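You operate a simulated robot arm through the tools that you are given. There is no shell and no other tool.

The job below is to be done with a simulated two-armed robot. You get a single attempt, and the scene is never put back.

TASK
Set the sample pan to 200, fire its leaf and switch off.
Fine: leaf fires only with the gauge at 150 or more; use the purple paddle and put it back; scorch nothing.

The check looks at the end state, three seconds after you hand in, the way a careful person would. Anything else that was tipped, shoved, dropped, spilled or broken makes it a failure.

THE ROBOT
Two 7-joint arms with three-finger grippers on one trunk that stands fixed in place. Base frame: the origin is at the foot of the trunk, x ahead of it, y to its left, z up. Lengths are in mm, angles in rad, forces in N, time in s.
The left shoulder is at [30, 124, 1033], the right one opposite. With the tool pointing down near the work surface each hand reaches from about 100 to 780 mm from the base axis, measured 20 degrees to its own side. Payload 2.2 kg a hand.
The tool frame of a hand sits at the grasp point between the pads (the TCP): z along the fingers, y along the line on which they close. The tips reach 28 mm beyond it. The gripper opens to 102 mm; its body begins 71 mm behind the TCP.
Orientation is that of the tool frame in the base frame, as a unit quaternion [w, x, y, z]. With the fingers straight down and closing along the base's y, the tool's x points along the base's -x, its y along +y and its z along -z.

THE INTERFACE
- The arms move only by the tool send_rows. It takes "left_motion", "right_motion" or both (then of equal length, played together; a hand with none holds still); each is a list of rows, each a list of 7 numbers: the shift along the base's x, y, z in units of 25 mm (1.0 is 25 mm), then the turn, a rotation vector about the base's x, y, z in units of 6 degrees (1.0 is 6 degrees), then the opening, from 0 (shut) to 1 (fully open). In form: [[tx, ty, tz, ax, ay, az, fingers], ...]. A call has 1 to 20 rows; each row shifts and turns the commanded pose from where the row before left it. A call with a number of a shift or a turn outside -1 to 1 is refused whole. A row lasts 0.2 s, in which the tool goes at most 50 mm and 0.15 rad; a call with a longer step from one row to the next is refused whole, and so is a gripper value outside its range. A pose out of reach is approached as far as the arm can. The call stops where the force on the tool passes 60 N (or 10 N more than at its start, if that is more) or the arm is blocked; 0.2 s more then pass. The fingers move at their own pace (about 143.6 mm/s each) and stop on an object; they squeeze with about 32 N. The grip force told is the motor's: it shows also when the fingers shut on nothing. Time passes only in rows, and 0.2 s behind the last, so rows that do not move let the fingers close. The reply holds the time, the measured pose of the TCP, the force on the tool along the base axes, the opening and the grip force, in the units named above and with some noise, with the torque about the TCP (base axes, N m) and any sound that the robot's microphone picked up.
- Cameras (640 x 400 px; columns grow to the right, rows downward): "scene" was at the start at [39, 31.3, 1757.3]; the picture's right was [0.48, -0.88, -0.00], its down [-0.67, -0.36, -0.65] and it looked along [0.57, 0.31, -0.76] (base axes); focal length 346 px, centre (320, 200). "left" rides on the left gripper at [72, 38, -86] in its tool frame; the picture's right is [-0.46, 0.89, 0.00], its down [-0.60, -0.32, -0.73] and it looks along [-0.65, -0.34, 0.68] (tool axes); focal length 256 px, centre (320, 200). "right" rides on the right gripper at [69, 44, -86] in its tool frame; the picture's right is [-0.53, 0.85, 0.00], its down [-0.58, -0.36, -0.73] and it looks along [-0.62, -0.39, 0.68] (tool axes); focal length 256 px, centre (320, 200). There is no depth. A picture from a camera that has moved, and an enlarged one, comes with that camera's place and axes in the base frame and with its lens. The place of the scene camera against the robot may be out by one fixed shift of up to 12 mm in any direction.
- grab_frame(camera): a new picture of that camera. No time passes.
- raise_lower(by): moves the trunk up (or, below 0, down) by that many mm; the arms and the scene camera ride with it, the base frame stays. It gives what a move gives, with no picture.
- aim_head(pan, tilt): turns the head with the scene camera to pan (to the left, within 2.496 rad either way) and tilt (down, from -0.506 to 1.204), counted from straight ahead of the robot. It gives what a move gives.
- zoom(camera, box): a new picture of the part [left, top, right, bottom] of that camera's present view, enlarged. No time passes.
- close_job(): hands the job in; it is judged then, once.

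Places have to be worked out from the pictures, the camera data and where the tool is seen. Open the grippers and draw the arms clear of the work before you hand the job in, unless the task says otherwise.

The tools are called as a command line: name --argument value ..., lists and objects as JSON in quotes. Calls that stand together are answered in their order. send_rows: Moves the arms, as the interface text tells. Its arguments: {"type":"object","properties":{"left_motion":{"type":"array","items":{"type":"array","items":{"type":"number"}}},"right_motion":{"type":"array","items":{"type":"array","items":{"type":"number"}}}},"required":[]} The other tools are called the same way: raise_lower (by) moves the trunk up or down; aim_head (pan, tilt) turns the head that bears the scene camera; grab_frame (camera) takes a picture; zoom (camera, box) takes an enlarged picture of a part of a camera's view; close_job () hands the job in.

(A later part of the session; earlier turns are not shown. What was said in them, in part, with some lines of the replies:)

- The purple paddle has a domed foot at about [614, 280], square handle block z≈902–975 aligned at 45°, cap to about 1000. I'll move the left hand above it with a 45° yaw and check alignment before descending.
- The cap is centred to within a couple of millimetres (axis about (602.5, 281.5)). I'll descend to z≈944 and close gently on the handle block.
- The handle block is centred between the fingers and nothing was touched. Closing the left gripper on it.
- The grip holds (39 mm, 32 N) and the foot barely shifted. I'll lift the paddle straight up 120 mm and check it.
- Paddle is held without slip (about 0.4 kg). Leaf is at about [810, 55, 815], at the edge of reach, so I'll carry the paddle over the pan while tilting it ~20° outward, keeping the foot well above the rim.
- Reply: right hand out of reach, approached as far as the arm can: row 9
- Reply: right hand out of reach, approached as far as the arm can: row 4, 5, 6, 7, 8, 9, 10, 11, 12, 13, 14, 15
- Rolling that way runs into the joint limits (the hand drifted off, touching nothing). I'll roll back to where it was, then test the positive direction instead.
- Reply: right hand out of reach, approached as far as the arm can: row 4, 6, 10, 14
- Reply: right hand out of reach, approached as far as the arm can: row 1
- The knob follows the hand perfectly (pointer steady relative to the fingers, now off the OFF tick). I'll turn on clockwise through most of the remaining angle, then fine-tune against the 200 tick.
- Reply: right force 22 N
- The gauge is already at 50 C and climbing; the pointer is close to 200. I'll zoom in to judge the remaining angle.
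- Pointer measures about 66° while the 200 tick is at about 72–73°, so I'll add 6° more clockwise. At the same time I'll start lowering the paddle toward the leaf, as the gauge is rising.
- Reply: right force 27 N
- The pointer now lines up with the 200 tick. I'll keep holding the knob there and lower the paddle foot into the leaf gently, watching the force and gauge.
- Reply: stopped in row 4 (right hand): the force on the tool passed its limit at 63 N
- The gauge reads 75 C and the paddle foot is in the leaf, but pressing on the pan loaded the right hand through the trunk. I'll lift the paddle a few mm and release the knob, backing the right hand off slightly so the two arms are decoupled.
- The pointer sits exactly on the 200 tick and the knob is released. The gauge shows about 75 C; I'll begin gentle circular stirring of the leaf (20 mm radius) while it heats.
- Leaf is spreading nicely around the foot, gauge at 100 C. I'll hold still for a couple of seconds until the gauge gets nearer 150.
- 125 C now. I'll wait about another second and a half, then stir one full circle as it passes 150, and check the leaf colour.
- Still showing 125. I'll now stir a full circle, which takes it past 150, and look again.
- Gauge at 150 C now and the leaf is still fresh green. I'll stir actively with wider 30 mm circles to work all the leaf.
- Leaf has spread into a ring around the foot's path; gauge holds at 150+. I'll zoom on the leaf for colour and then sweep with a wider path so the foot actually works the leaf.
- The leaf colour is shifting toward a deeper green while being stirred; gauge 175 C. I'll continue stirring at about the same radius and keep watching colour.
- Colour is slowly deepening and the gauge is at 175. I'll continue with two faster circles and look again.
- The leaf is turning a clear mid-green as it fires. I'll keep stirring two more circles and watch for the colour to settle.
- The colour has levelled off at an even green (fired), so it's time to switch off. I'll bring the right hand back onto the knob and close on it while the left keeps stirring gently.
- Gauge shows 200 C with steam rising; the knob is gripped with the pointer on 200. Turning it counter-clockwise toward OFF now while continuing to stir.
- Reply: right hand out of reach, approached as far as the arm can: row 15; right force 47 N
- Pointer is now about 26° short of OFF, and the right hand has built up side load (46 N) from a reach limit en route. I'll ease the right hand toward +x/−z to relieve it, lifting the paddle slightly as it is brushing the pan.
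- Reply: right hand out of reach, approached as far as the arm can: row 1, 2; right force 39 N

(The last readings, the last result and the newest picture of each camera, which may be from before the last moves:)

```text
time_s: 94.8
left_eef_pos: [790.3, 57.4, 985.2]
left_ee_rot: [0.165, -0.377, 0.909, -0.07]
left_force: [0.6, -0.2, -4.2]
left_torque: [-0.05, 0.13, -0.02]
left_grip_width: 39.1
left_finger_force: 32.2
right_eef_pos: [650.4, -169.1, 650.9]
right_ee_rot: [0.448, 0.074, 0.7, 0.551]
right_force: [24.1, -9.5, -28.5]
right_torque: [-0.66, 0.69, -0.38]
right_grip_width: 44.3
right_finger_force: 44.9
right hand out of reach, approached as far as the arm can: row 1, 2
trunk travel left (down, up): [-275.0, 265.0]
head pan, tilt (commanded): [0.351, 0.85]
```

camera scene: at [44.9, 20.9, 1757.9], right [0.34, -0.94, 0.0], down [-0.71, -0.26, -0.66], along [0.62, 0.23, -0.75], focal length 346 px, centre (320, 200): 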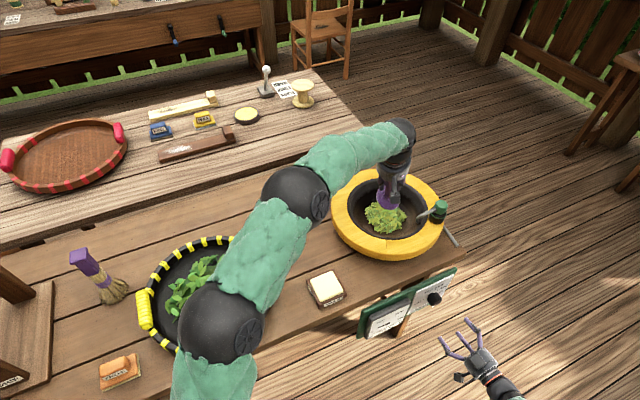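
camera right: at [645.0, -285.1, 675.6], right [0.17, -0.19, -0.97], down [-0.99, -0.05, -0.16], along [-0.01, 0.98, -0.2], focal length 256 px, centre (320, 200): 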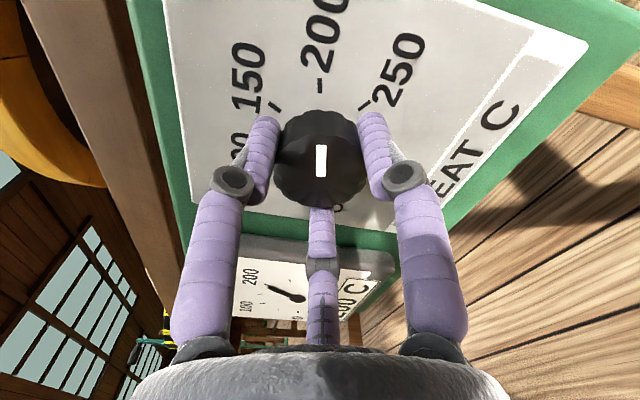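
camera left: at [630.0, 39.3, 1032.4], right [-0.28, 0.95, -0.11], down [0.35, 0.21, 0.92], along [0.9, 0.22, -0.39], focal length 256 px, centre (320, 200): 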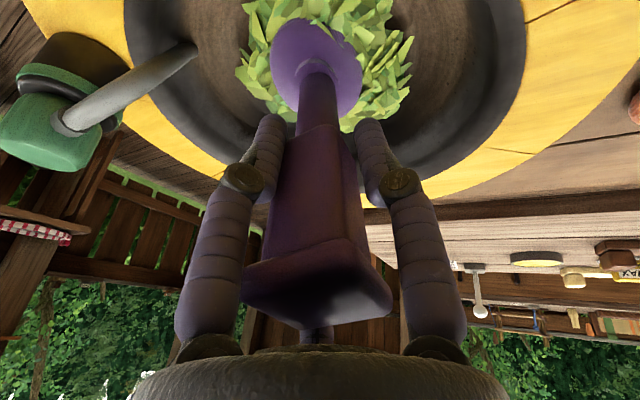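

That region of roll is at the arm's joint limits, so I'll release the knob, back off, and roll the hand to a comfortable angle (+90°) for a fresh grasp to finish the last 26°. Left keeps stirring.

send_rows --right_motion '[[0, 0, 0, 0, 0, 0, 0.5], [0, 0, 0, 0, 0, 0, 0.8], [0, 0, 0, 0, 0, 0, 0.8], [-0.5, -0.5, 0, 0, 0, 0, 0.8], [-0.8, -0.8, 0, 0, 0, 0, 0.8], [0, 0, 0, 0.98, 0.98, 0, 0.8], [0, 0, 0, 0.98, 0.98, 0, 0.8], [0, 0, 0, 0.98, 0.98, 0, 0.8], [0, 0, 0, 0.98, 0.98, 0, 0.8], [0, 0, 0, 0.98, 0.98, 0, 0.8], [0, 0, 0, 0.98, 0.98, 0, 0.8], [0, 0, 0, 0.98, 0.98, 0, 0.8], [0, 0, 0, 0.98, 0.98, 0, 0.8], [0, 0, 0, 0.98, 0.98, 0, 0.8], [0, 0, 0, 0.98, 0.98, 0, 0.8], [0, 0, 0, 0.98, 0.98, 0, 0.8], [0, 0, 0, 0, 0, 0, 0.8]]' --left_motion '[[0.1, 0.6, 0, 0, 0, 0, 0], [-0.2, 0.6, 0, 0, 0, 0, 0], [-0.45, 0.45, 0, 0, 0, 0, 0], [-0.6, 0.16, 0, 0, 0, 0, 0], [-0.6, -0.16, 0, 0, 0, 0, 0], [-0.45, -0.45, 0, 0, 0, 0, 0], [-0.16, -0.6, 0, 0, 0, 0, 0], [0.16, -0.6, 0, 0, 0, 0, 0], [0.45, -0.45, 0, 0, 0, 0, 0], [0.6, -0.16, 0, 0, 0, 0, 0], [0.6, 0.16, 0, 0, 0, 0, 0], [0.45, 0.45, 0, 0, 0, 0, 0], [0.16, 0.6, 0, 0, 0, 0, 0], [-0.16, 0.6, 0, 0, 0, 0, 0], [-0.45, 0.45, 0, 0, 0, 0, 0], [-0.6, 0.16, 0, 0, 0, 0, 0], [-0.6, -0.16, 0, 0, 0, 0, 0]]'

grab_frame --camera "right"

zoom --camera "scene" --box '[330, 160, 460, 270]'

zoom --camera "scene" --box '[360, 270, 480, 350]'

```text
time_s: 98.4
left_eef_pos: [743.5, 100.0, 986.1]
left_ee_rot: [0.167, -0.379, 0.908, -0.071]
left_force: [0.2, 0.0, -4.1]
left_torque: [0.04, 0.14, 0.01]
left_grip_width: 39.2
left_finger_force: 32.0
right_eef_pos: [615.7, -199.1, 656.1]
right_ee_rot: [-0.076, 0.558, 0.433, 0.704]
right_force: [-0.2, -0.6, 0.3]
right_torque: [-0.02, -0.02, -0.01]
right_grip_width: 81.6
right_finger_force: 0.0
trunk travel left (down, up): [-275.0, 265.0]
head pan, tilt (commanded): [0.351, 0.85]
```

```text
taken
camera right: at [554.1, -259.9, 738.4], right [0.69, -0.72, -0.01], down [-0.53, -0.5, -0.68], along [0.49, 0.48, -0.73], focal length 256 px, centre (320, 200)
```

right: 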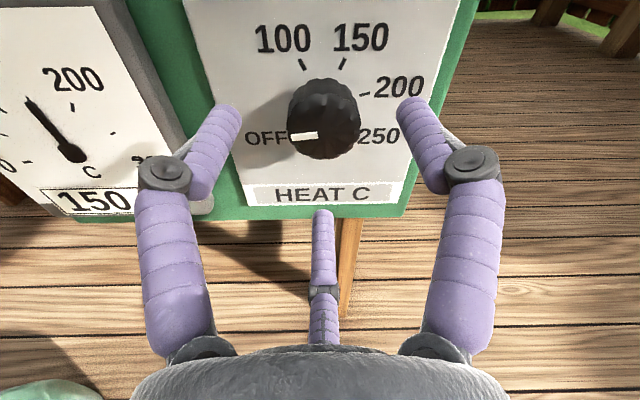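

```text
3.64 times, centred on (395, 215) of scene
camera zoom: at [44.2, 20.8, 1758.0], right [0.34, -0.94, 0.0], down [-0.71, -0.26, -0.66], along [0.62, 0.23, -0.75], focal length 1258 px, centre (47, 146)
```

zoom: 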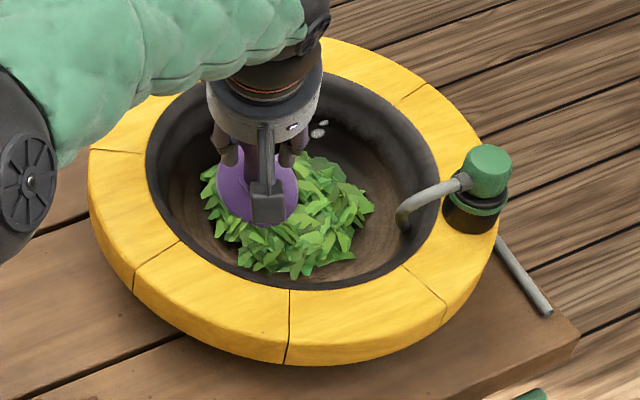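

```text
5.00 times, centred on (420, 310) of scene
camera zoom: at [44.2, 20.8, 1758.0], right [0.34, -0.94, 0.0], down [-0.71, -0.26, -0.66], along [0.62, 0.23, -0.75], focal length 1730 px, centre (-180, -350)
```

zoom: 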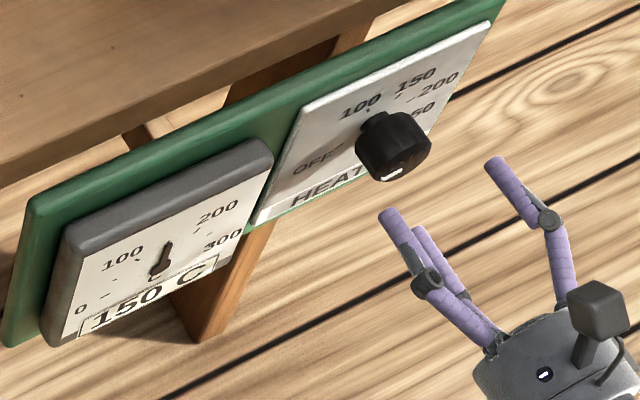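

Gauge is down to 150 and falling; the pointer is near 9 o'clock and needs about 25° more to OFF. I'll re-align and grasp the knob again at this comfortable roll, while still moving the leaf.

send_rows --right_motion '[[0.465, 0.4, -0.05, 0, 0, 0.06, 0.8], [0.465, 0.4, -0.05, 0, 0, 0.06, 0.8], [0.465, 0.4, -0.05, 0, 0, 0.05, 0.8], [0, 0, 0, 0, 0, 0, 0.6], [0, 0, 0, 0, 0, 0, 0.5], [0, 0, 0, 0, 0, 0, 0.2], [0, 0, 0, 0, 0, 0, 0], [0, 0, 0, 0, 0, 0, 0]]' --left_motion '[[-0.5, -0.3, 0, 0, 0, 0, 0], [-0.3, -0.6, 0, 0, 0, 0, 0], [0, -0.7, 0, 0, 0, 0, 0], [0.3, -0.6, 0, 0, 0, 0, 0], [0.6, -0.3, 0, 0, 0, 0, 0], [0.6, 0, 0, 0, 0, 0, 0], [0.5, 0.4, 0, 0, 0, 0, 0], [0.2, 0.6, 0, 0, 0, 0, 0]]'

zoom --camera "right" --box '[220, 60, 420, 240]'

```text
time_s: 100.2
left_eef_pos: [778.5, 63.1, 986.4]
left_ee_rot: [0.167, -0.377, 0.908, -0.07]
left_force: [-1.1, -0.6, -3.8]
left_torque: [0.02, 0.14, 0.0]
left_grip_width: 39.2
left_finger_force: 31.9
right_eef_pos: [647.4, -169.0, 653.9]
right_ee_rot: [-0.083, 0.554, 0.44, 0.702]
right_force: [-0.5, 0.0, -9.8]
right_torque: [-0.34, 0.41, -0.32]
right_grip_width: 47.7
right_finger_force: 45.3
right hand out of reach, approached as far as the arm can: row 3
trunk travel left (down, up): [-275.0, 265.0]
head pan, tilt (commanded): [0.351, 0.85]
```

```text
2.22 times, centred on (320, 150) of right
camera zoom: at [586.8, -229.2, 736.7], right [0.71, -0.71, -0.01], down [-0.52, -0.51, -0.68], along [0.48, 0.49, -0.73], focal length 569 px, centre (320, 311)
```

zoom: 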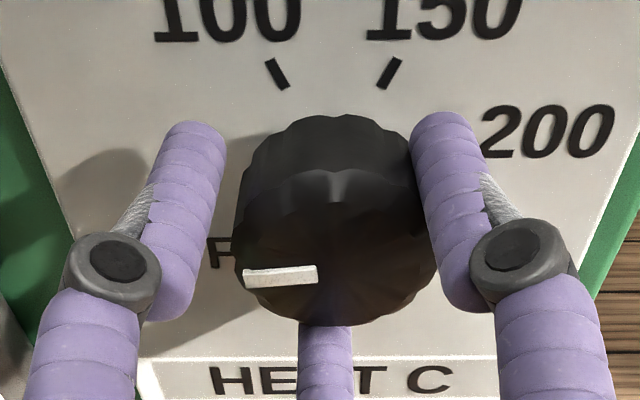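

Gripped. Now turning the remaining ~25° counter-clockwise to OFF, easing the hand down 2 mm to lower the side load.

send_rows --right_motion '[[0, 0, -0.1, 0, 0, 0, 0], [0, 0, 0, -0.9, -0.9, 0, 0], [0, 0, 0, -0.9, -0.9, 0, 0], [0, 0, 0, -0.9, -0.9, 0, 0], [0, 0, 0, 0, 0, 0, 0]]' --left_motion '[[-0.1, 0.6, 0, 0, 0, 0, 0], [-0.5, 0.4, 0, 0, 0, 0, 0], [-0.6, 0, 0, 0, 0, 0, 0], [-0.5, -0.4, 0, 0, 0, 0, 0], [0, -0.6, 0, 0, 0, 0, 0]]'

grab_frame --camera "right"

zoom --camera "scene" --box '[360, 270, 480, 350]'

```text
time_s: 101.4
left_eef_pos: [736.7, 63.0, 988.4]
left_ee_rot: [0.167, -0.377, 0.908, -0.071]
left_force: [0.5, -0.1, -3.5]
left_torque: [0.0, 0.16, 0.0]
left_grip_width: 39.2
left_finger_force: 31.9
right_eef_pos: [646.8, -168.3, 653.3]
right_ee_rot: [0.059, 0.456, 0.541, 0.705]
right_force: [-1.7, 2.0, -7.3]
right_torque: [0.05, -0.1, 0.29]
right_grip_width: 47.8
right_finger_force: 45.0
trunk travel left (down, up): [-275.0, 265.0]
head pan, tilt (commanded): [0.351, 0.85]
```

```text
taken
camera right: at [563.9, -206.6, 728.9], right [0.65, -0.65, 0.38], down [-0.33, -0.7, -0.63], along [0.68, 0.29, -0.68], focal length 256 px, centre (320, 200)
```

right: 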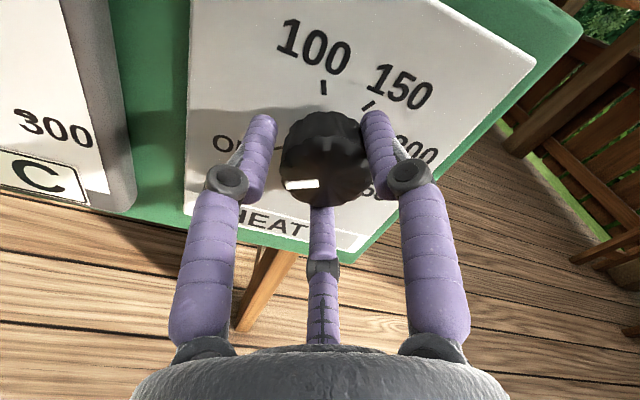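

```text
5.00 times, centred on (420, 310) of scene
camera zoom: at [45.3, 20.7, 1757.9], right [0.34, -0.94, 0.0], down [-0.71, -0.26, -0.66], along [0.62, 0.23, -0.75], focal length 1730 px, centre (-180, -350)
```

zoom: 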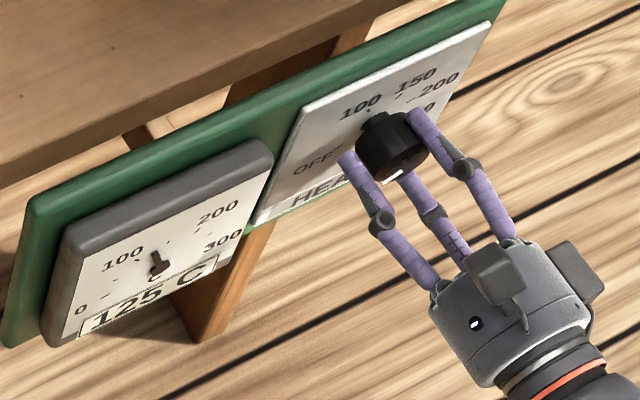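

Gauge now 125 and dropping. Let me zoom to compare the pointer with the OFF tick before letting go.

zoom --camera "right" --box '[200, 80, 400, 240]'

zoom --camera "scene" --box '[330, 160, 460, 270]'

```text
2.50 times, centred on (300, 160) of right
camera zoom: at [563.9, -206.6, 728.9], right [0.65, -0.65, 0.38], down [-0.33, -0.7, -0.63], along [0.68, 0.29, -0.68], focal length 640 px, centre (370, 300)
```

zoom: 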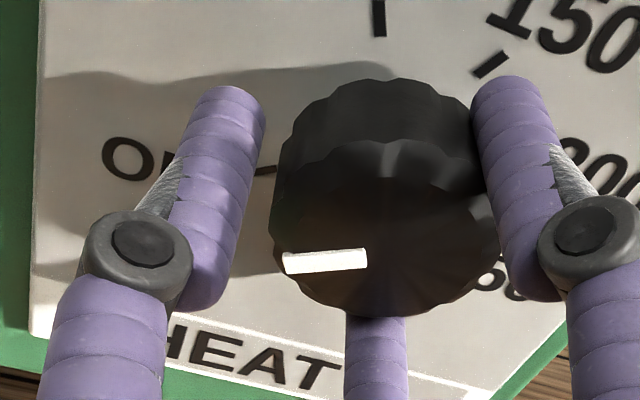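

```text
3.64 times, centred on (395, 215) of scene
camera zoom: at [45.3, 20.7, 1757.9], right [0.34, -0.94, 0.0], down [-0.71, -0.26, -0.66], along [0.62, 0.23, -0.75], focal length 1258 px, centre (47, 146)
```

zoom: 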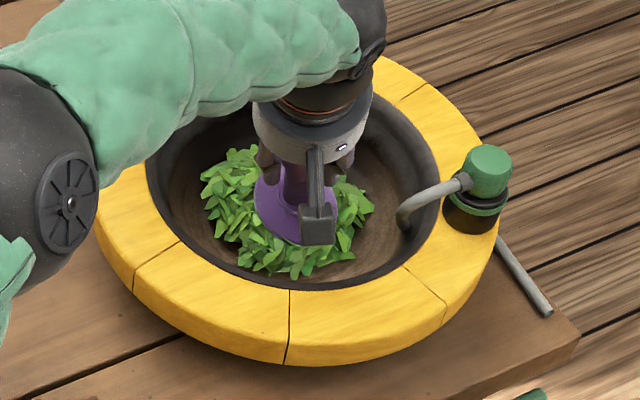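

The pointer measures about −118°, slightly short of where it originally rested (about −125°). I'll turn about 6° more, watching the torque for an end stop.

send_rows --right_motion '[[0, 0, 0, -0.36, -0.36, 0, 0], [0, 0, 0, -0.36, -0.36, 0, 0], [0, 0, 0, 0, 0, 0, 0]]' --left_motion '[[0.2, -0.5, 0, 0, 0, 0, 0], [0.5, -0.3, 0, 0, 0, 0, 0], [0.5, 0.1, 0, 0, 0, 0, 0]]'

zoom --camera "right" --box '[200, 80, 400, 240]'

```text
time_s: 102.2
left_eef_pos: [766.3, 45.0, 986.5]
left_ee_rot: [0.166, -0.376, 0.909, -0.071]
left_force: [0.4, -0.3, -3.7]
left_torque: [0.03, 0.11, 0.01]
left_grip_width: 39.3
left_finger_force: 31.5
right_eef_pos: [647.6, -168.2, 651.9]
right_ee_rot: [0.096, 0.427, 0.565, 0.7]
right_force: [1.8, 4.6, -11.3]
right_torque: [0.27, 0.25, 0.15]
right_grip_width: 47.8
right_finger_force: 44.8
trunk travel left (down, up): [-275.0, 265.0]
head pan, tilt (commanded): [0.351, 0.85]
```

```text
2.50 times, centred on (300, 160) of right
camera zoom: at [558.6, -201.1, 724.9], right [0.62, -0.62, 0.48], down [-0.29, -0.75, -0.6], along [0.73, 0.24, -0.64], focal length 640 px, centre (370, 300)
```

zoom: 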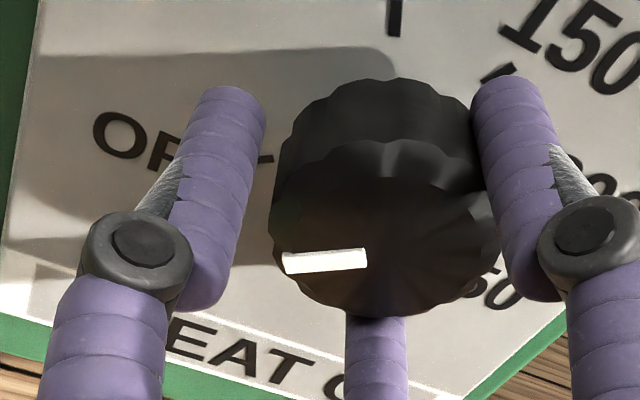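

The knob followed and a small resisting torque (0.37 N·m) has appeared, so it is at its OFF end. Releasing and backing off to verify the dial.

send_rows --right_motion '[[0, 0, 0, 0, 0, 0, 0.5], [0, 0, 0, 0, 0, 0, 0.8], [0, 0, 0, 0, 0, 0, 0.8], [-0.6, -0.6, 0, 0, 0, 0, 0.8], [-0.8, -0.8, 0, 0, 0, 0, 0.8], [-0.8, -0.8, 0, 0, 0, 0, 0.8], [-0.5, -0.5, 0, 0.9, 0.9, 0, 0.8], [0, 0, 0, 0.9, 0.9, 0, 0.8], [0, 0, 0, 0.9, 0.9, 0, 0.8], [0, 0, 0, 0.9, 0.9, 0, 0.8]]' --left_motion '[[0.3, 0.4, 0, 0, 0, 0, 0], [0, 0.6, 0, 0, 0, 0, 0], [-0.4, 0.5, 0, 0, 0, 0, 0], [-0.6, 0.2, 0, 0, 0, 0, 0], [-0.5, -0.3, 0, 0, 0, 0, 0], [-0.3, -0.5, 0, 0, 0, 0, 0], [0.2, -0.6, 0, 0, 0, 0, 0], [0.4, -0.4, 0, 0, 0, 0, 0], [0.6, -0.2, 0, 0, 0, 0, 0], [0.5, 0.2, 0, 0, 0, 0, 0]]'

grab_frame --camera "right"

zoom --camera "left" --box '[200, 0, 460, 140]'

zoom --camera "scene" --box '[330, 160, 460, 270]'

zoom --camera "scene" --box '[360, 270, 480, 350]'

```text
time_s: 104.4
left_eef_pos: [771.9, 42.2, 984.8]
left_ee_rot: [0.167, -0.378, 0.908, -0.07]
left_force: [-0.4, -0.8, -4.4]
left_torque: [-0.01, 0.15, 0.0]
left_grip_width: 39.0
left_finger_force: 32.0
right_eef_pos: [578.7, -234.8, 654.1]
right_ee_rot: [-0.092, 0.56, 0.432, 0.701]
right_force: [0.6, -1.0, 0.0]
right_torque: [0.0, 0.01, 0.02]
right_grip_width: 81.7
right_finger_force: 0.0
trunk travel left (down, up): [-275.0, 265.0]
head pan, tilt (commanded): [0.351, 0.85]
```

```text
taken
camera right: at [520.6, -298.4, 735.6], right [0.71, -0.71, -0.04], down [-0.53, -0.5, -0.68], along [0.46, 0.5, -0.73], focal length 256 px, centre (320, 200)
```

right: 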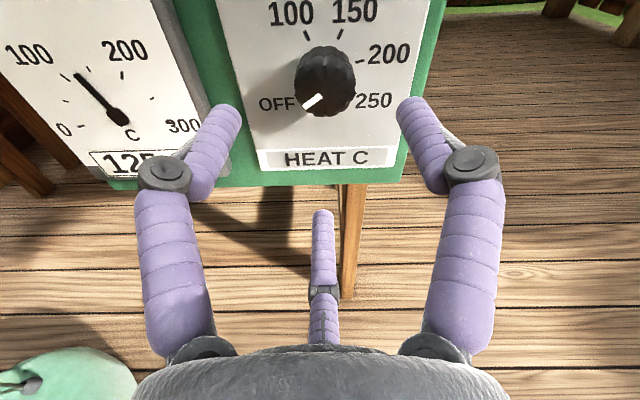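

```text
2.46 times, centred on (330, 70) of left
camera zoom: at [666.0, 17.4, 1038.1], right [-0.28, 0.95, -0.11], down [0.35, 0.21, 0.91], along [0.9, 0.22, -0.39], focal length 630 px, centre (295, 520)
```

zoom: 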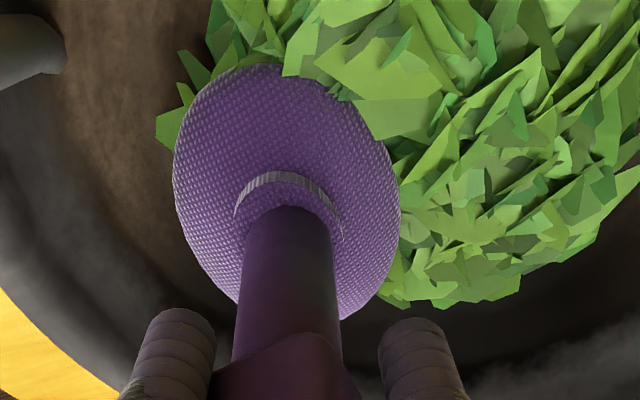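

```text
3.64 times, centred on (395, 215) of scene
camera zoom: at [45.1, 21.2, 1757.9], right [0.34, -0.94, 0.0], down [-0.71, -0.26, -0.66], along [0.62, 0.23, -0.75], focal length 1258 px, centre (47, 146)
```

zoom: 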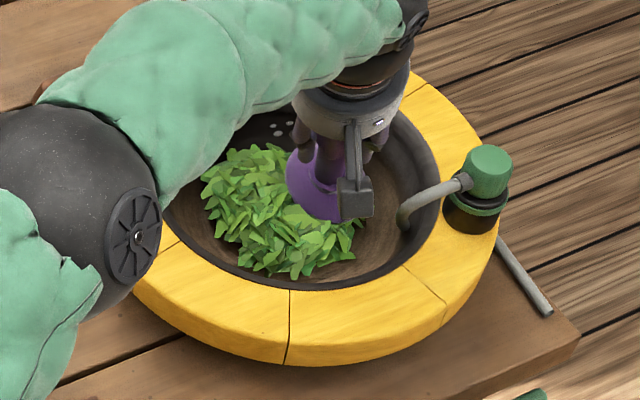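

```text
5.00 times, centred on (420, 310) of scene
camera zoom: at [45.1, 21.2, 1757.9], right [0.34, -0.94, 0.0], down [-0.71, -0.26, -0.66], along [0.62, 0.23, -0.75], focal length 1730 px, centre (-180, -350)
```

zoom: 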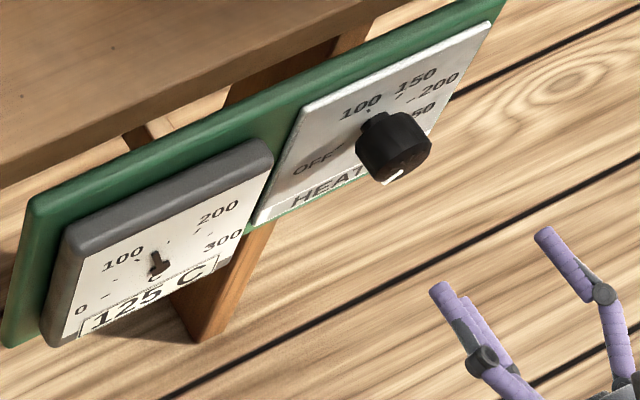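

The pointer looks back at its original OFF position. I'll zoom to verify the dial, and check the reading board to see if it reports anything about the sample leaf.

zoom --camera "right" --box '[240, 0, 420, 180]'

aim_head --pan -1.2 --tilt 0.2

zoom --camera "scene" --box '[280, 150, 440, 250]'

aim_head --pan 0.351 --tilt 0.85

grab_frame --camera "scene"

```text
2.22 times, centred on (330, 90) of right
camera zoom: at [520.6, -298.4, 735.6], right [0.71, -0.71, -0.04], down [-0.53, -0.5, -0.68], along [0.46, 0.5, -0.73], focal length 569 px, centre (298, 444)
```

zoom: 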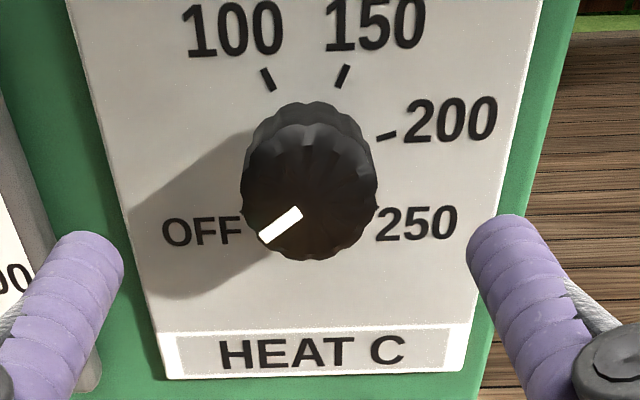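

```text
time_s: 106.1
left_eef_pos: [770.7, 42.9, 987.3]
left_ee_rot: [0.167, -0.377, 0.908, -0.071]
left_force: [0.2, -0.6, -4.8]
left_torque: [0.01, 0.1, 0.0]
left_grip_width: 39.1
left_finger_force: 31.9
right_eef_pos: [579.8, -236.2, 653.7]
right_ee_rot: [-0.091, 0.56, 0.432, 0.702]
right_force: [0.1, 0.3, -0.4]
right_torque: [0.03, 0.0, -0.01]
right_grip_width: 81.5
right_finger_force: 0.0
trunk travel left (down, up): [-275.0, 265.0]
head pan, tilt (commanded): [-1.201, 0.201]
```

```text
4.00 times, centred on (360, 200) of scene
camera zoom: at [5.1, -92.9, 1815.6], right [-0.93, -0.36, 0.0], down [-0.07, 0.19, -0.98], along [0.35, -0.91, -0.2], focal length 1384 px, centre (160, 200)
```

zoom: 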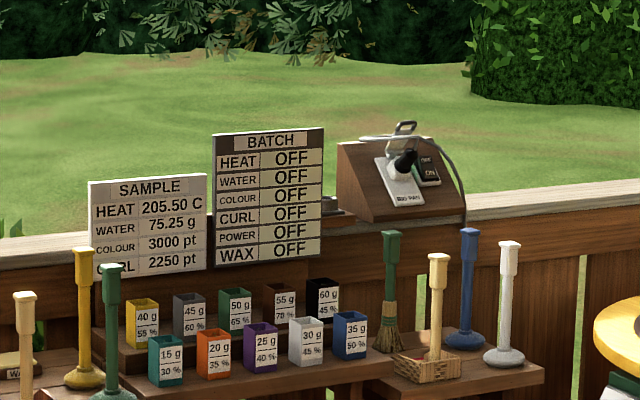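

```text
time_s: 107.7
left_eef_pos: [770.9, 41.2, 985.9]
left_ee_rot: [0.167, -0.378, 0.908, -0.071]
left_force: [0.6, 1.3, -3.6]
left_torque: [0.01, 0.11, -0.01]
left_grip_width: 39.4
left_finger_force: 31.6
right_eef_pos: [578.3, -236.4, 653.1]
right_ee_rot: [-0.091, 0.56, 0.432, 0.701]
right_force: [-0.4, -0.4, -0.5]
right_torque: [-0.02, 0.03, 0.0]
right_grip_width: 81.9
right_finger_force: 0.1
trunk travel left (down, up): [-275.0, 265.0]
head pan, tilt (commanded): [0.351, 0.85]
```

```text
taken
camera scene: at [44.7, 20.8, 1758.0], right [0.34, -0.94, 0.0], down [-0.71, -0.26, -0.66], along [0.62, 0.23, -0.75], focal length 346 px, centre (320, 200)
```

scene: 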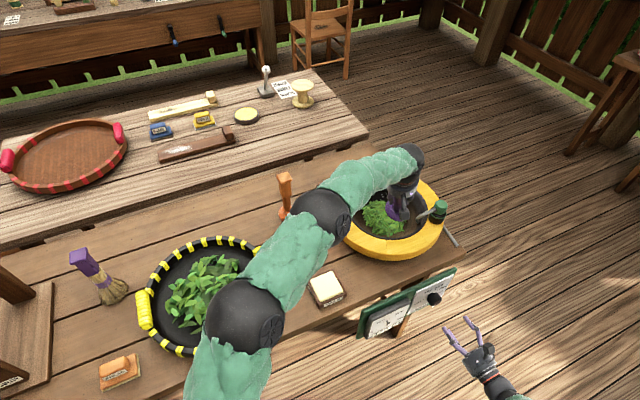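

The dial reads OFF (pointer back at its original angle) and the gauge is falling below 150; the leaf is an even green. Now I'll lift the paddle clear of the pan and carry it back above its home spot, restoring the upright attitude.

send_rows --left_motion '[[0, 0, 0.5, 0, 0, 0, 0], [0, 0, 0.8, 0, 0, 0, 0], [0, 0, 0.8, 0, 0, 0, 0], [0, 0, 0.8, 0, 0, 0, 0], [0, 0, 0.3, 0, 0, 0, 0], [-0.607, 0.873, 0, 0, 0.316, 0, 0], [-0.607, 0.873, 0, 0, 0.316, 0, 0], [-0.607, 0.873, 0, 0, 0.316, 0, 0], [-0.607, 0.873, 0, 0, 0.316, 0, 0], [-0.607, 0.873, 0, 0, 0.316, 0, 0], [-0.607, 0.873, 0, 0, 0.316, 0, 0], [-0.607, 0.873, 0, 0, 0.316, 0, 0], [-0.607, 0.873, 0, 0, 0.316, 0, 0], [-0.607, 0.873, 0, 0, 0.316, 0, 0], [-0.607, 0.873, 0, 0, 0.316, 0, 0], [-0.607, 0.873, 0, 0, 0.316, 0, 0], [0, 0, 0, 0, 0, 0, 0]]'

grab_frame --camera "left"

grab_frame --camera "scene"

zoom --camera "scene" --box '[330, 160, 460, 270]'

```text
time_s: 111.3
left_eef_pos: [605.9, 282.2, 1065.3]
left_ee_rot: [0.0, -0.384, 0.923, -0.001]
left_force: [0.5, -0.3, -3.3]
left_torque: [-0.02, 0.03, 0.0]
left_grip_width: 38.9
left_finger_force: 32.2
right_eef_pos: [577.9, -236.9, 653.4]
right_ee_rot: [-0.092, 0.56, 0.431, 0.702]
right_force: [-0.7, 0.6, 0.1]
right_torque: [-0.01, -0.01, -0.03]
right_grip_width: 81.5
right_finger_force: 0.2
trunk travel left (down, up): [-275.0, 265.0]
head pan, tilt (commanded): [0.351, 0.85]
```

```text
taken
camera left: at [526.1, 257.4, 1152.0], right [-0.3, 0.95, 0.0], down [0.65, 0.21, 0.73], along [0.7, 0.22, -0.68], focal length 256 px, centre (320, 200)
```

left: 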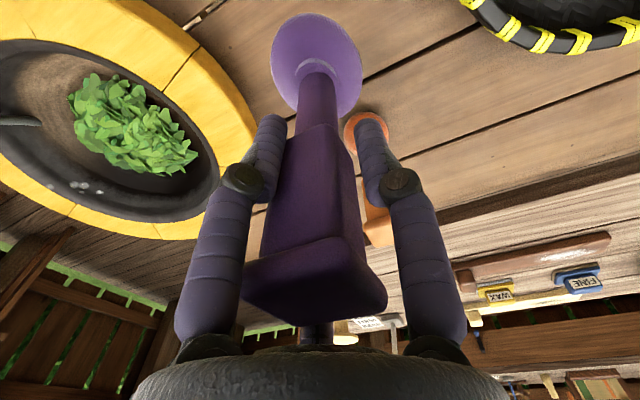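

```text
taken
camera scene: at [44.8, 20.6, 1757.9], right [0.34, -0.94, 0.0], down [-0.71, -0.26, -0.66], along [0.62, 0.23, -0.75], focal length 346 px, centre (320, 200)
```

scene: 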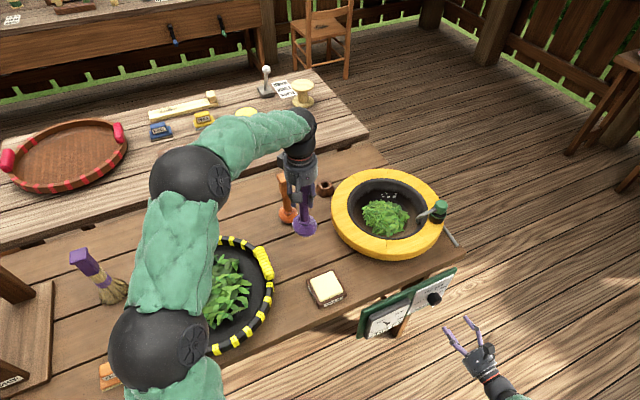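

```text
3.64 times, centred on (395, 215) of scene
camera zoom: at [44.8, 20.6, 1757.9], right [0.34, -0.94, 0.0], down [-0.71, -0.26, -0.66], along [0.62, 0.23, -0.75], focal length 1258 px, centre (47, 146)
```

zoom: 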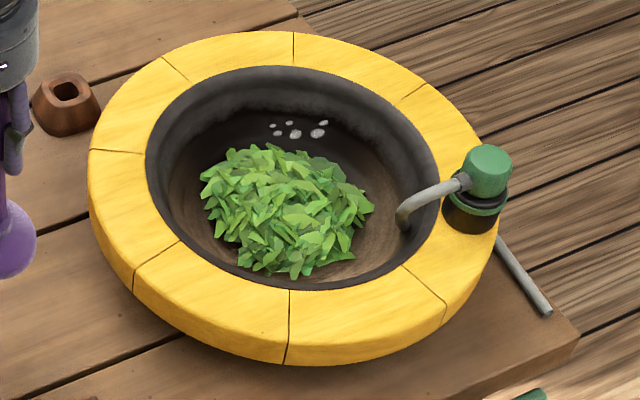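

The paddle is upright above its home spot and the leaf is an even green. There are a few small grey spots near the pan's far wall; I'll zoom to see what they are before setting the paddle down.

zoom --camera "scene" --box '[360, 180, 410, 215]'

zoom --camera "left" --box '[0, 40, 220, 240]'

zoom --camera "left" --box '[250, 0, 390, 120]'

```text
11.43 times, centred on (385, 198) of scene
camera zoom: at [44.8, 20.6, 1757.9], right [0.34, -0.94, 0.0], down [-0.71, -0.26, -0.66], along [0.62, 0.23, -0.75], focal length 3955 px, centre (-423, 229)
```

zoom: 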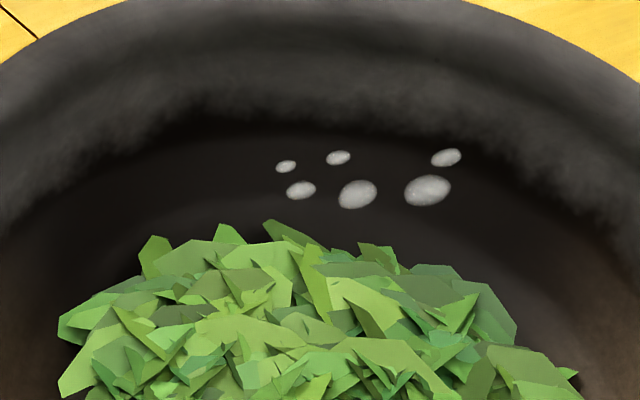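

```text
2.00 times, centred on (110, 140) of left
camera zoom: at [526.1, 257.4, 1152.0], right [-0.3, 0.95, 0.0], down [0.65, 0.21, 0.73], along [0.7, 0.22, -0.68], focal length 512 px, centre (740, 320)
```

zoom: 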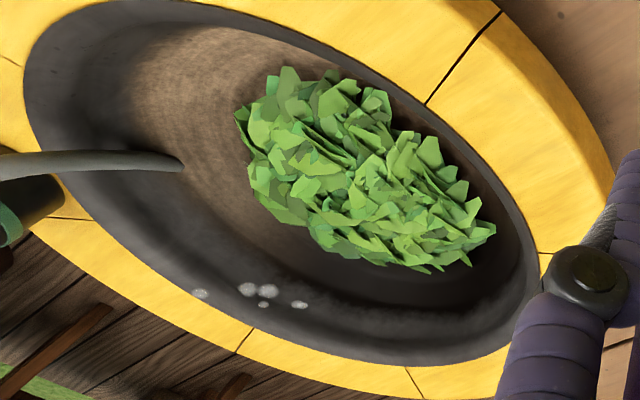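

```text
3.33 times, centred on (320, 60) of left
camera zoom: at [526.1, 257.4, 1152.0], right [-0.3, 0.95, 0.0], down [0.65, 0.21, 0.73], along [0.7, 0.22, -0.68], focal length 853 px, centre (320, 667)
```

zoom: 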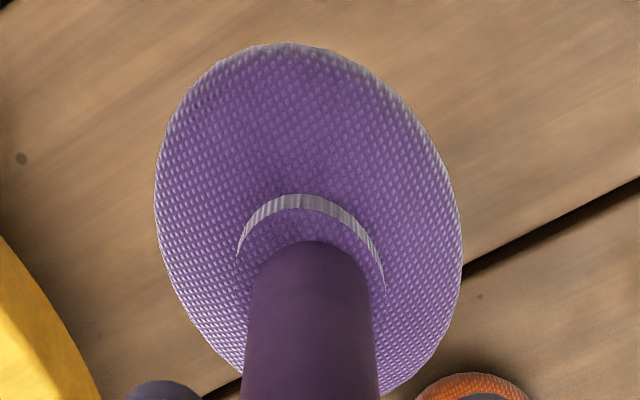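

Triangulating, those grey spots float about 120 mm above the pan: just steam puffs. The paddle foot looks clean; I'll align over the home spot and lower it to just above the table.

send_rows --left_motion '[[-0.13, -0.02, -0.4, 0, 0, 0, 0], [0, 0, -0.7, 0, 0, 0, 0], [0, 0, -0.7, 0, 0, 0, 0], [0, 0, -0.7, 0, 0, 0, 0], [0, 0, -0.7, 0, 0, 0, 0], [0, 0, -0.7, 0, 0, 0, 0], [0, 0, -0.5, 0, 0, 0, 0], [0, 0, -0.2, 0, 0, 0, 0], [0, 0, 0, 0, 0, 0, 0]]'

zoom --camera "scene" --box '[240, 150, 360, 270]'

grab_frame --camera "left"

```text
time_s: 113.3
left_eef_pos: [599.4, 282.9, 953.8]
left_ee_rot: [-0.001, -0.385, 0.923, -0.002]
left_force: [0.4, -0.3, -3.8]
left_torque: [0.06, 0.01, -0.02]
left_grip_width: 39.1
left_finger_force: 31.7
right_eef_pos: [578.7, -237.0, 652.2]
right_ee_rot: [-0.091, 0.559, 0.433, 0.701]
right_force: [-0.1, -0.2, 0.1]
right_torque: [-0.02, -0.02, 0.01]
right_grip_width: 81.7
right_finger_force: 0.1
trunk travel left (down, up): [-275.0, 265.0]
head pan, tilt (commanded): [0.351, 0.85]
```

```text
3.33 times, centred on (300, 210) of scene
camera zoom: at [44.5, 21.1, 1758.0], right [0.34, -0.94, 0.0], down [-0.71, -0.26, -0.66], along [0.62, 0.23, -0.75], focal length 1154 px, centre (387, 167)
```

zoom: 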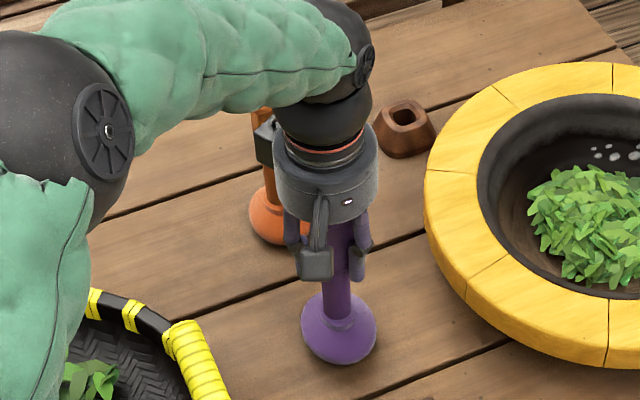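

```text
taken
camera left: at [520.9, 257.2, 1038.3], right [-0.3, 0.95, 0.0], down [0.65, 0.21, 0.73], along [0.7, 0.22, -0.68], focal length 256 px, centre (320, 200)
```

left: 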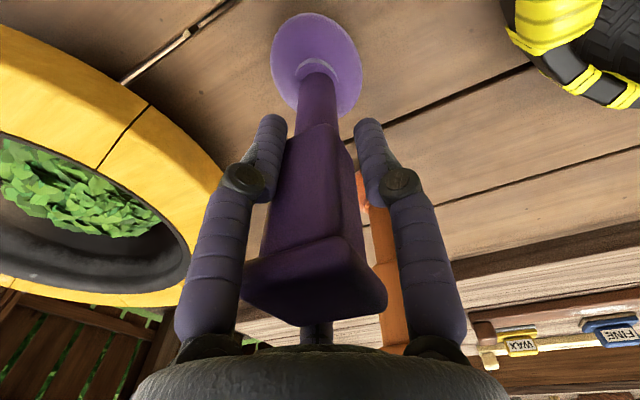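

Foot is about 8 mm above the table and a few mm toward the robot from home. I'll shift +5 mm in x and lower a bit, then compare with the original picture.

send_rows --left_motion '[[0.2, -0.02, -0.1, 0, 0, 0, 0], [0, 0, -0.08, 0, 0, 0, 0], [0, 0, 0, 0, 0, 0, 0], [0, 0, 0, 0, 0, 0, 0]]'

zoom --camera "scene" --box '[240, 150, 360, 270]'

```text
time_s: 114.3
left_eef_pos: [606.1, 281.9, 946.9]
left_ee_rot: [-0.001, -0.384, 0.923, -0.001]
left_force: [0.3, -0.5, -4.4]
left_torque: [0.01, 0.0, 0.01]
left_grip_width: 39.4
left_finger_force: 31.4
right_eef_pos: [579.8, -236.0, 652.3]
right_ee_rot: [-0.09, 0.56, 0.432, 0.702]
right_force: [0.1, -0.2, 0.2]
right_torque: [-0.02, 0.02, -0.02]
right_grip_width: 81.6
right_finger_force: 0.1
trunk travel left (down, up): [-275.0, 265.0]
head pan, tilt (commanded): [0.351, 0.85]
```

```text
3.33 times, centred on (300, 210) of scene
camera zoom: at [44.5, 21.1, 1758.0], right [0.34, -0.94, 0.0], down [-0.71, -0.26, -0.66], along [0.62, 0.23, -0.75], focal length 1154 px, centre (387, 167)
```

zoom: 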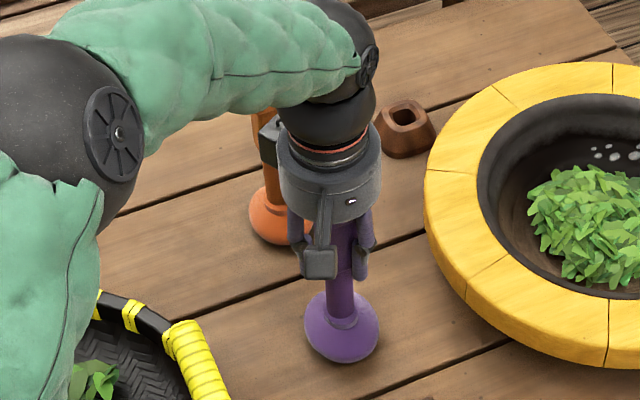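

Within about 2–3 mm of home. Small final nudge and lowering in tiny steps until the table takes the weight.

send_rows --left_motion '[[0.03, 0.08, -0.04, 0, 0, 0, 0], [0, 0, -0.06, 0, 0, 0, 0], [0, 0, -0.04, 0, 0, 0, 0], [0, 0, 0, 0, 0, 0, 0]]'

```text
time_s: 115.3
left_eef_pos: [607.4, 284.1, 944.5]
left_ee_rot: [0.001, -0.384, 0.923, -0.002]
left_force: [-2.8, 0.2, 3.4]
left_torque: [0.14, 0.24, 0.04]
left_grip_width: 39.5
left_finger_force: 32.4
right_eef_pos: [579.3, -236.2, 653.6]
right_ee_rot: [-0.09, 0.559, 0.431, 0.702]
right_force: [0.0, -0.5, 0.7]
right_torque: [-0.01, -0.01, 0.0]
right_grip_width: 81.6
right_finger_force: 0.0
trunk travel left (down, up): [-275.0, 265.0]
head pan, tilt (commanded): [0.351, 0.85]
```

The table now carries the paddle (force changed by ~7.5 N). Check the picture, then open the fingers.

zoom --camera "scene" --box '[240, 150, 360, 270]'

send_rows --left_motion '[[0, 0, 0, 0, 0, 0, 0.42], [0, 0, 0, 0, 0, 0, 0.5], [0, 0, 0, 0, 0, 0, 0.65], [0, 0, 0, 0, 0, 0, 1], [0, 0, 0, 0, 0, 0, 1], [0, 0, 0, 0, 0, 0, 1]]'

zoom --camera "scene" --box '[240, 150, 360, 270]'

grab_frame --camera "left"

```text
3.33 times, centred on (300, 210) of scene
camera zoom: at [43.3, 20.7, 1758.1], right [0.34, -0.94, 0.0], down [-0.71, -0.26, -0.66], along [0.62, 0.23, -0.75], focal length 1154 px, centre (387, 167)
```

zoom: 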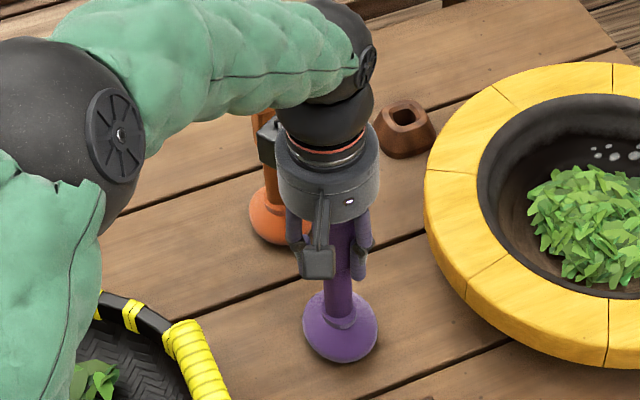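

```text
time_s: 116.7
left_eef_pos: [607.2, 283.2, 945.0]
left_ee_rot: [0.0, -0.385, 0.923, -0.001]
left_force: [-0.2, -0.3, 0.1]
left_torque: [-0.01, -0.03, 0.02]
left_grip_width: 102.2
left_finger_force: 0.0
right_eef_pos: [579.1, -236.3, 652.5]
right_ee_rot: [-0.09, 0.559, 0.432, 0.702]
right_force: [0.2, 0.7, 0.8]
right_torque: [0.01, -0.02, -0.02]
right_grip_width: 81.6
right_finger_force: 0.1
trunk travel left (down, up): [-275.0, 265.0]
head pan, tilt (commanded): [0.351, 0.85]
```

```text
3.33 times, centred on (300, 210) of scene
camera zoom: at [44.1, 20.9, 1758.0], right [0.34, -0.94, 0.0], down [-0.71, -0.26, -0.66], along [0.62, 0.23, -0.75], focal length 1154 px, centre (387, 167)
```

zoom: 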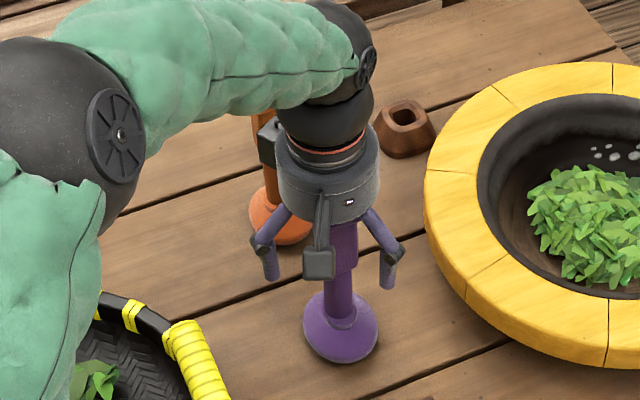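

```text
taken
camera left: at [527.6, 258.6, 1029.9], right [-0.3, 0.95, 0.0], down [0.65, 0.21, 0.73], along [0.7, 0.22, -0.68], focal length 256 px, centre (320, 200)
```

left: 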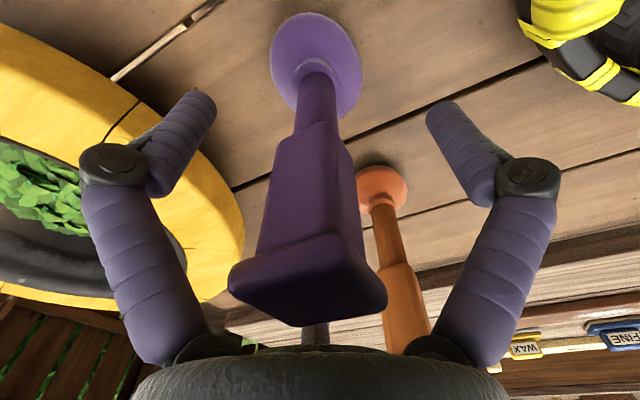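

The paddle stands upright on its home spot and the hand is free. I'll raise the left hand straight up clear of the cap.

send_rows --left_motion '[[0, 0, 0.3, 0, 0, 0, 1], [0, 0, 0.5, 0, 0, 0, 1], [0, 0, 0.8, 0, 0, 0, 1], [0, 0, 0.8, 0, 0, 0, 1], [0, 0, 0.8, 0, 0, 0, 1], [0, 0, 0.8, 0, 0, 0, 1], [0, 0, 0.8, 0, 0, 0, 1], [0, 0, 0.8, 0, 0, 0, 1], [0, 0, 0.8, 0, 0, 0, 1]]'

grab_frame --camera "scene"

zoom --camera "scene" --box '[265, 160, 345, 270]'

grab_frame --camera "left"

```text
time_s: 118.7
left_eef_pos: [607.1, 283.2, 1104.3]
left_ee_rot: [0.0, -0.384, 0.923, 0.0]
left_force: [0.4, -0.5, 0.7]
left_torque: [-0.01, -0.02, -0.07]
left_grip_width: 101.8
left_finger_force: 0.0
right_eef_pos: [578.6, -237.0, 654.4]
right_ee_rot: [-0.091, 0.559, 0.432, 0.702]
right_force: [0.8, -0.1, 0.6]
right_torque: [0.04, 0.01, 0.03]
right_grip_width: 81.6
right_finger_force: 0.1
trunk travel left (down, up): [-275.0, 265.0]
head pan, tilt (commanded): [0.351, 0.85]
```

```text
taken
camera scene: at [43.7, 20.8, 1758.0], right [0.34, -0.94, 0.0], down [-0.71, -0.26, -0.66], along [0.62, 0.23, -0.75], focal length 346 px, centre (320, 200)
```

scene: 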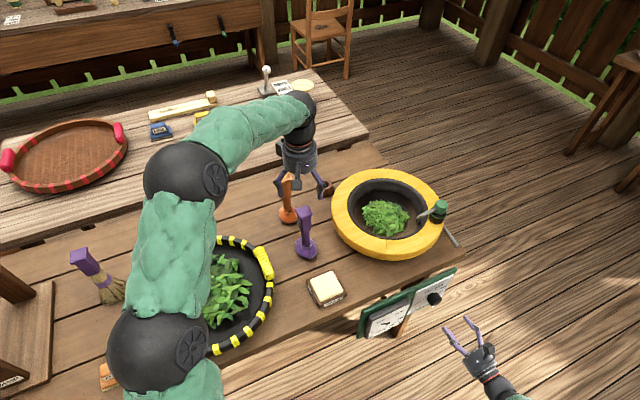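

```text
3.64 times, centred on (305, 215) of scene
camera zoom: at [43.7, 20.8, 1758.0], right [0.34, -0.94, 0.0], down [-0.71, -0.26, -0.66], along [0.62, 0.23, -0.75], focal length 1258 px, centre (374, 146)
```

zoom: 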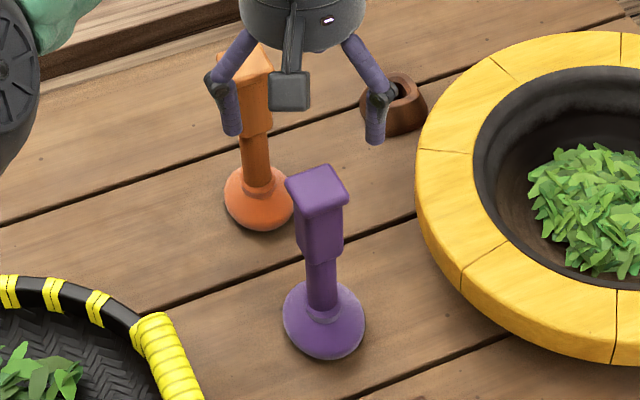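

```text
taken
camera left: at [527.8, 258.7, 1190.5], right [-0.3, 0.95, 0.0], down [0.65, 0.21, 0.73], along [0.7, 0.22, -0.68], focal length 256 px, centre (320, 200)
```

left: 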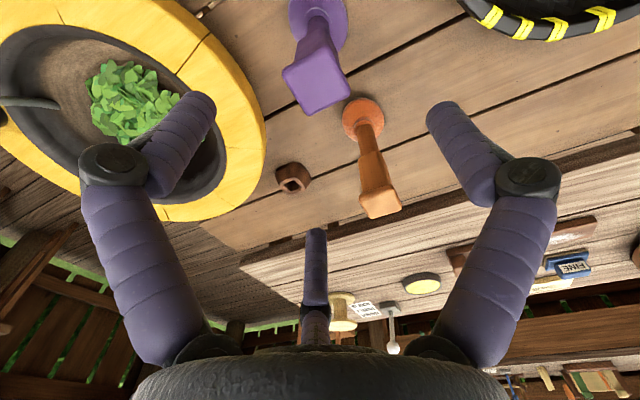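

The paddle is back within about 2 mm of where it stood. I'll take a close look at the leaf, the pan and the panel.

zoom --camera "scene" --box '[345, 180, 430, 245]'

zoom --camera "scene" --box '[360, 260, 480, 345]'

zoom --camera "left" --box '[0, 20, 240, 200]'

```text
6.15 times, centred on (388, 212) of scene
camera zoom: at [43.7, 20.8, 1758.0], right [0.34, -0.94, 0.0], down [-0.71, -0.26, -0.66], along [0.62, 0.23, -0.75], focal length 2129 px, centre (-95, 123)
```

zoom: 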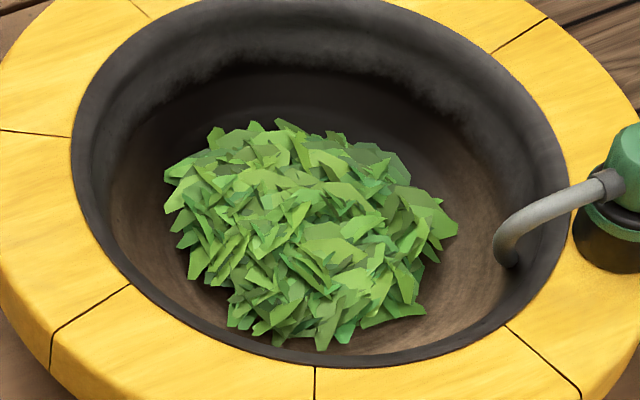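

```text
4.71 times, centred on (420, 302) of scene
camera zoom: at [43.7, 20.8, 1758.0], right [0.34, -0.94, 0.0], down [-0.71, -0.26, -0.66], along [0.62, 0.23, -0.75], focal length 1628 px, centre (-151, -282)
```

zoom: 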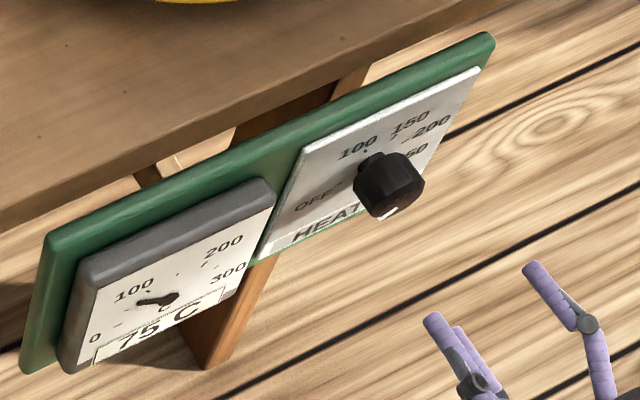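

```text
2.22 times, centred on (120, 110) of left
camera zoom: at [527.8, 258.7, 1190.5], right [-0.3, 0.95, 0.0], down [0.65, 0.21, 0.73], along [0.7, 0.22, -0.68], focal length 569 px, centre (764, 400)
```

zoom: 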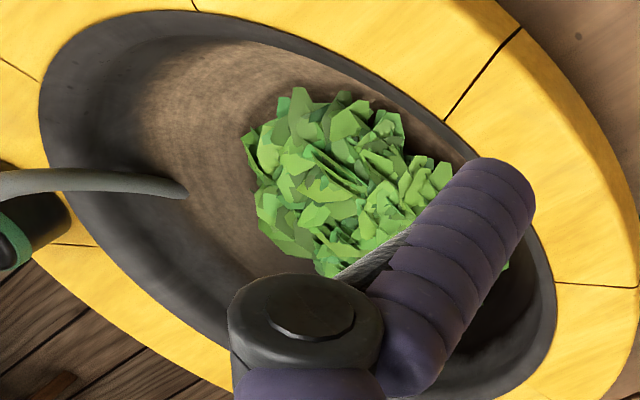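

Leaf is evenly fired with no browning, the dial is OFF and the gauge has dropped to 75 C. Now I'll draw both arms clear with grippers open: left up and away, right back from the panel.

send_rows --left_motion '[[0, 0, 0.8, 0, 0, 0, 1], [0, 0, 0.8, 0, 0, 0, 1], [0, 0.2, 0.8, 0, 0, 0, 1], [0, 0.3, 0.8, 0, 0, 0, 1], [0, 0.3, 0.8, 0, 0, 0, 1], [0, 0.3, 0.8, 0, 0, 0, 1], [0, 0.3, 0.8, 0, 0, 0, 1], [0, 0.3, 0.8, 0, 0, 0, 1]]' --right_motion '[[-0.6, -0.6, 0.1, 0, 0, 0, 1], [-0.6, -0.6, 0.1, 0, 0, 0, 1], [-0.6, -0.6, 0.1, 0, 0, 0, 1], [-0.6, -0.6, 0.1, 0, 0, 0, 1], [-0.5, -0.5, 0.2, 0, 0, 0, 1], [0, 0, 0.3, 0, 0, 0, 1], [0, 0, 0.3, 0, 0, 0, 1], [0, 0, 0.3, 0, 0, 0, 1]]'

grab_frame --camera "scene"

grab_frame --camera "right"

```text
time_s: 120.5
left_eef_pos: [607.3, 326.0, 1263.2]
left_ee_rot: [0.0, -0.385, 0.923, -0.001]
left_force: [0.1, 0.6, -0.2]
left_torque: [0.01, 0.01, 0.02]
left_grip_width: 101.9
left_finger_force: 0.0
right_eef_pos: [506.1, -309.1, 691.8]
right_ee_rot: [-0.091, 0.559, 0.432, 0.701]
right_force: [-0.6, 0.1, -0.4]
right_torque: [-0.02, -0.02, 0.01]
right_grip_width: 101.9
right_finger_force: 0.0
trunk travel left (down, up): [-275.0, 265.0]
head pan, tilt (commanded): [0.351, 0.85]
```

```text
taken
camera scene: at [43.9, 21.1, 1758.0], right [0.34, -0.94, 0.0], down [-0.71, -0.26, -0.66], along [0.62, 0.23, -0.75], focal length 346 px, centre (320, 200)
```

scene: 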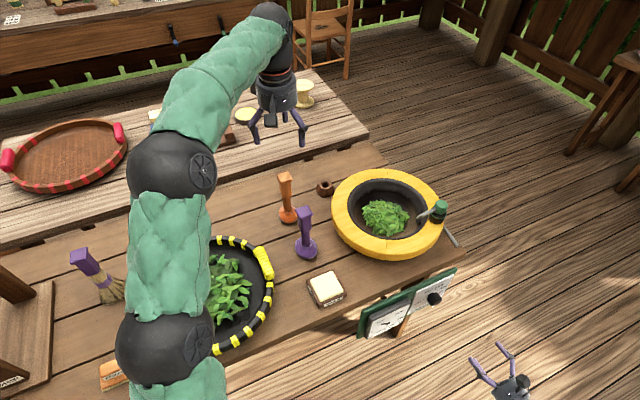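

```text
taken
camera right: at [447.7, -371.0, 774.1], right [0.71, -0.71, -0.03], down [-0.53, -0.5, -0.68], along [0.46, 0.5, -0.73], focal length 256 px, centre (320, 200)
```

right: 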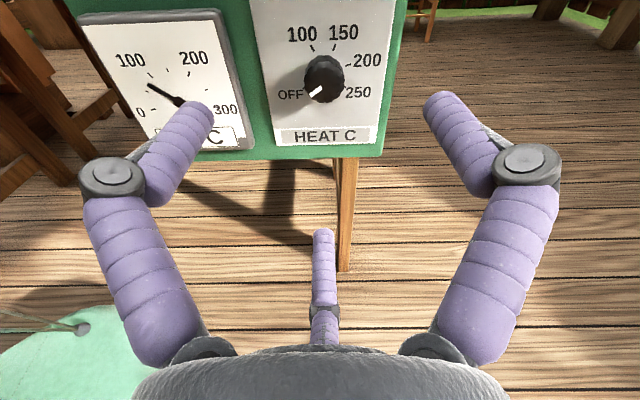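

Dial at OFF, gauge cooling, leaf evenly fired, purple paddle standing on its spot, both grippers open and clear, and nothing else looks disturbed. Handing the job in.

close_job

```text
The job is handed in.
```

I set the sample pan to 200, fired the leaf with the purple paddle, switched the pan off, and handed the job in.

- **Heat:** The knob was turned to the 200 mark. The gauge showed 150 C or more for about 27 s (it read up to 200 C) while I stirred. The knob is now back at its original OFF position, and the gauge had dropped to about 75 C when I last read it.
- **Leaf:** It changed from yellow-green to an even green, then stopped changing, with no browning. I took the steady colour as a sign that it was fully fired, since no other reading in the room confirmed it.
- **Paddle:** It is standing upright within about 2 mm of where it started.
- **Everything else:** Both grippers are open and clear of the work. Nothing else looked moved, tipped or scorched.

The right hand hit its force limit once, when lowering the paddle into the pan put load on it while it held the knob. It let go cleanly and the knob stayed on 200.
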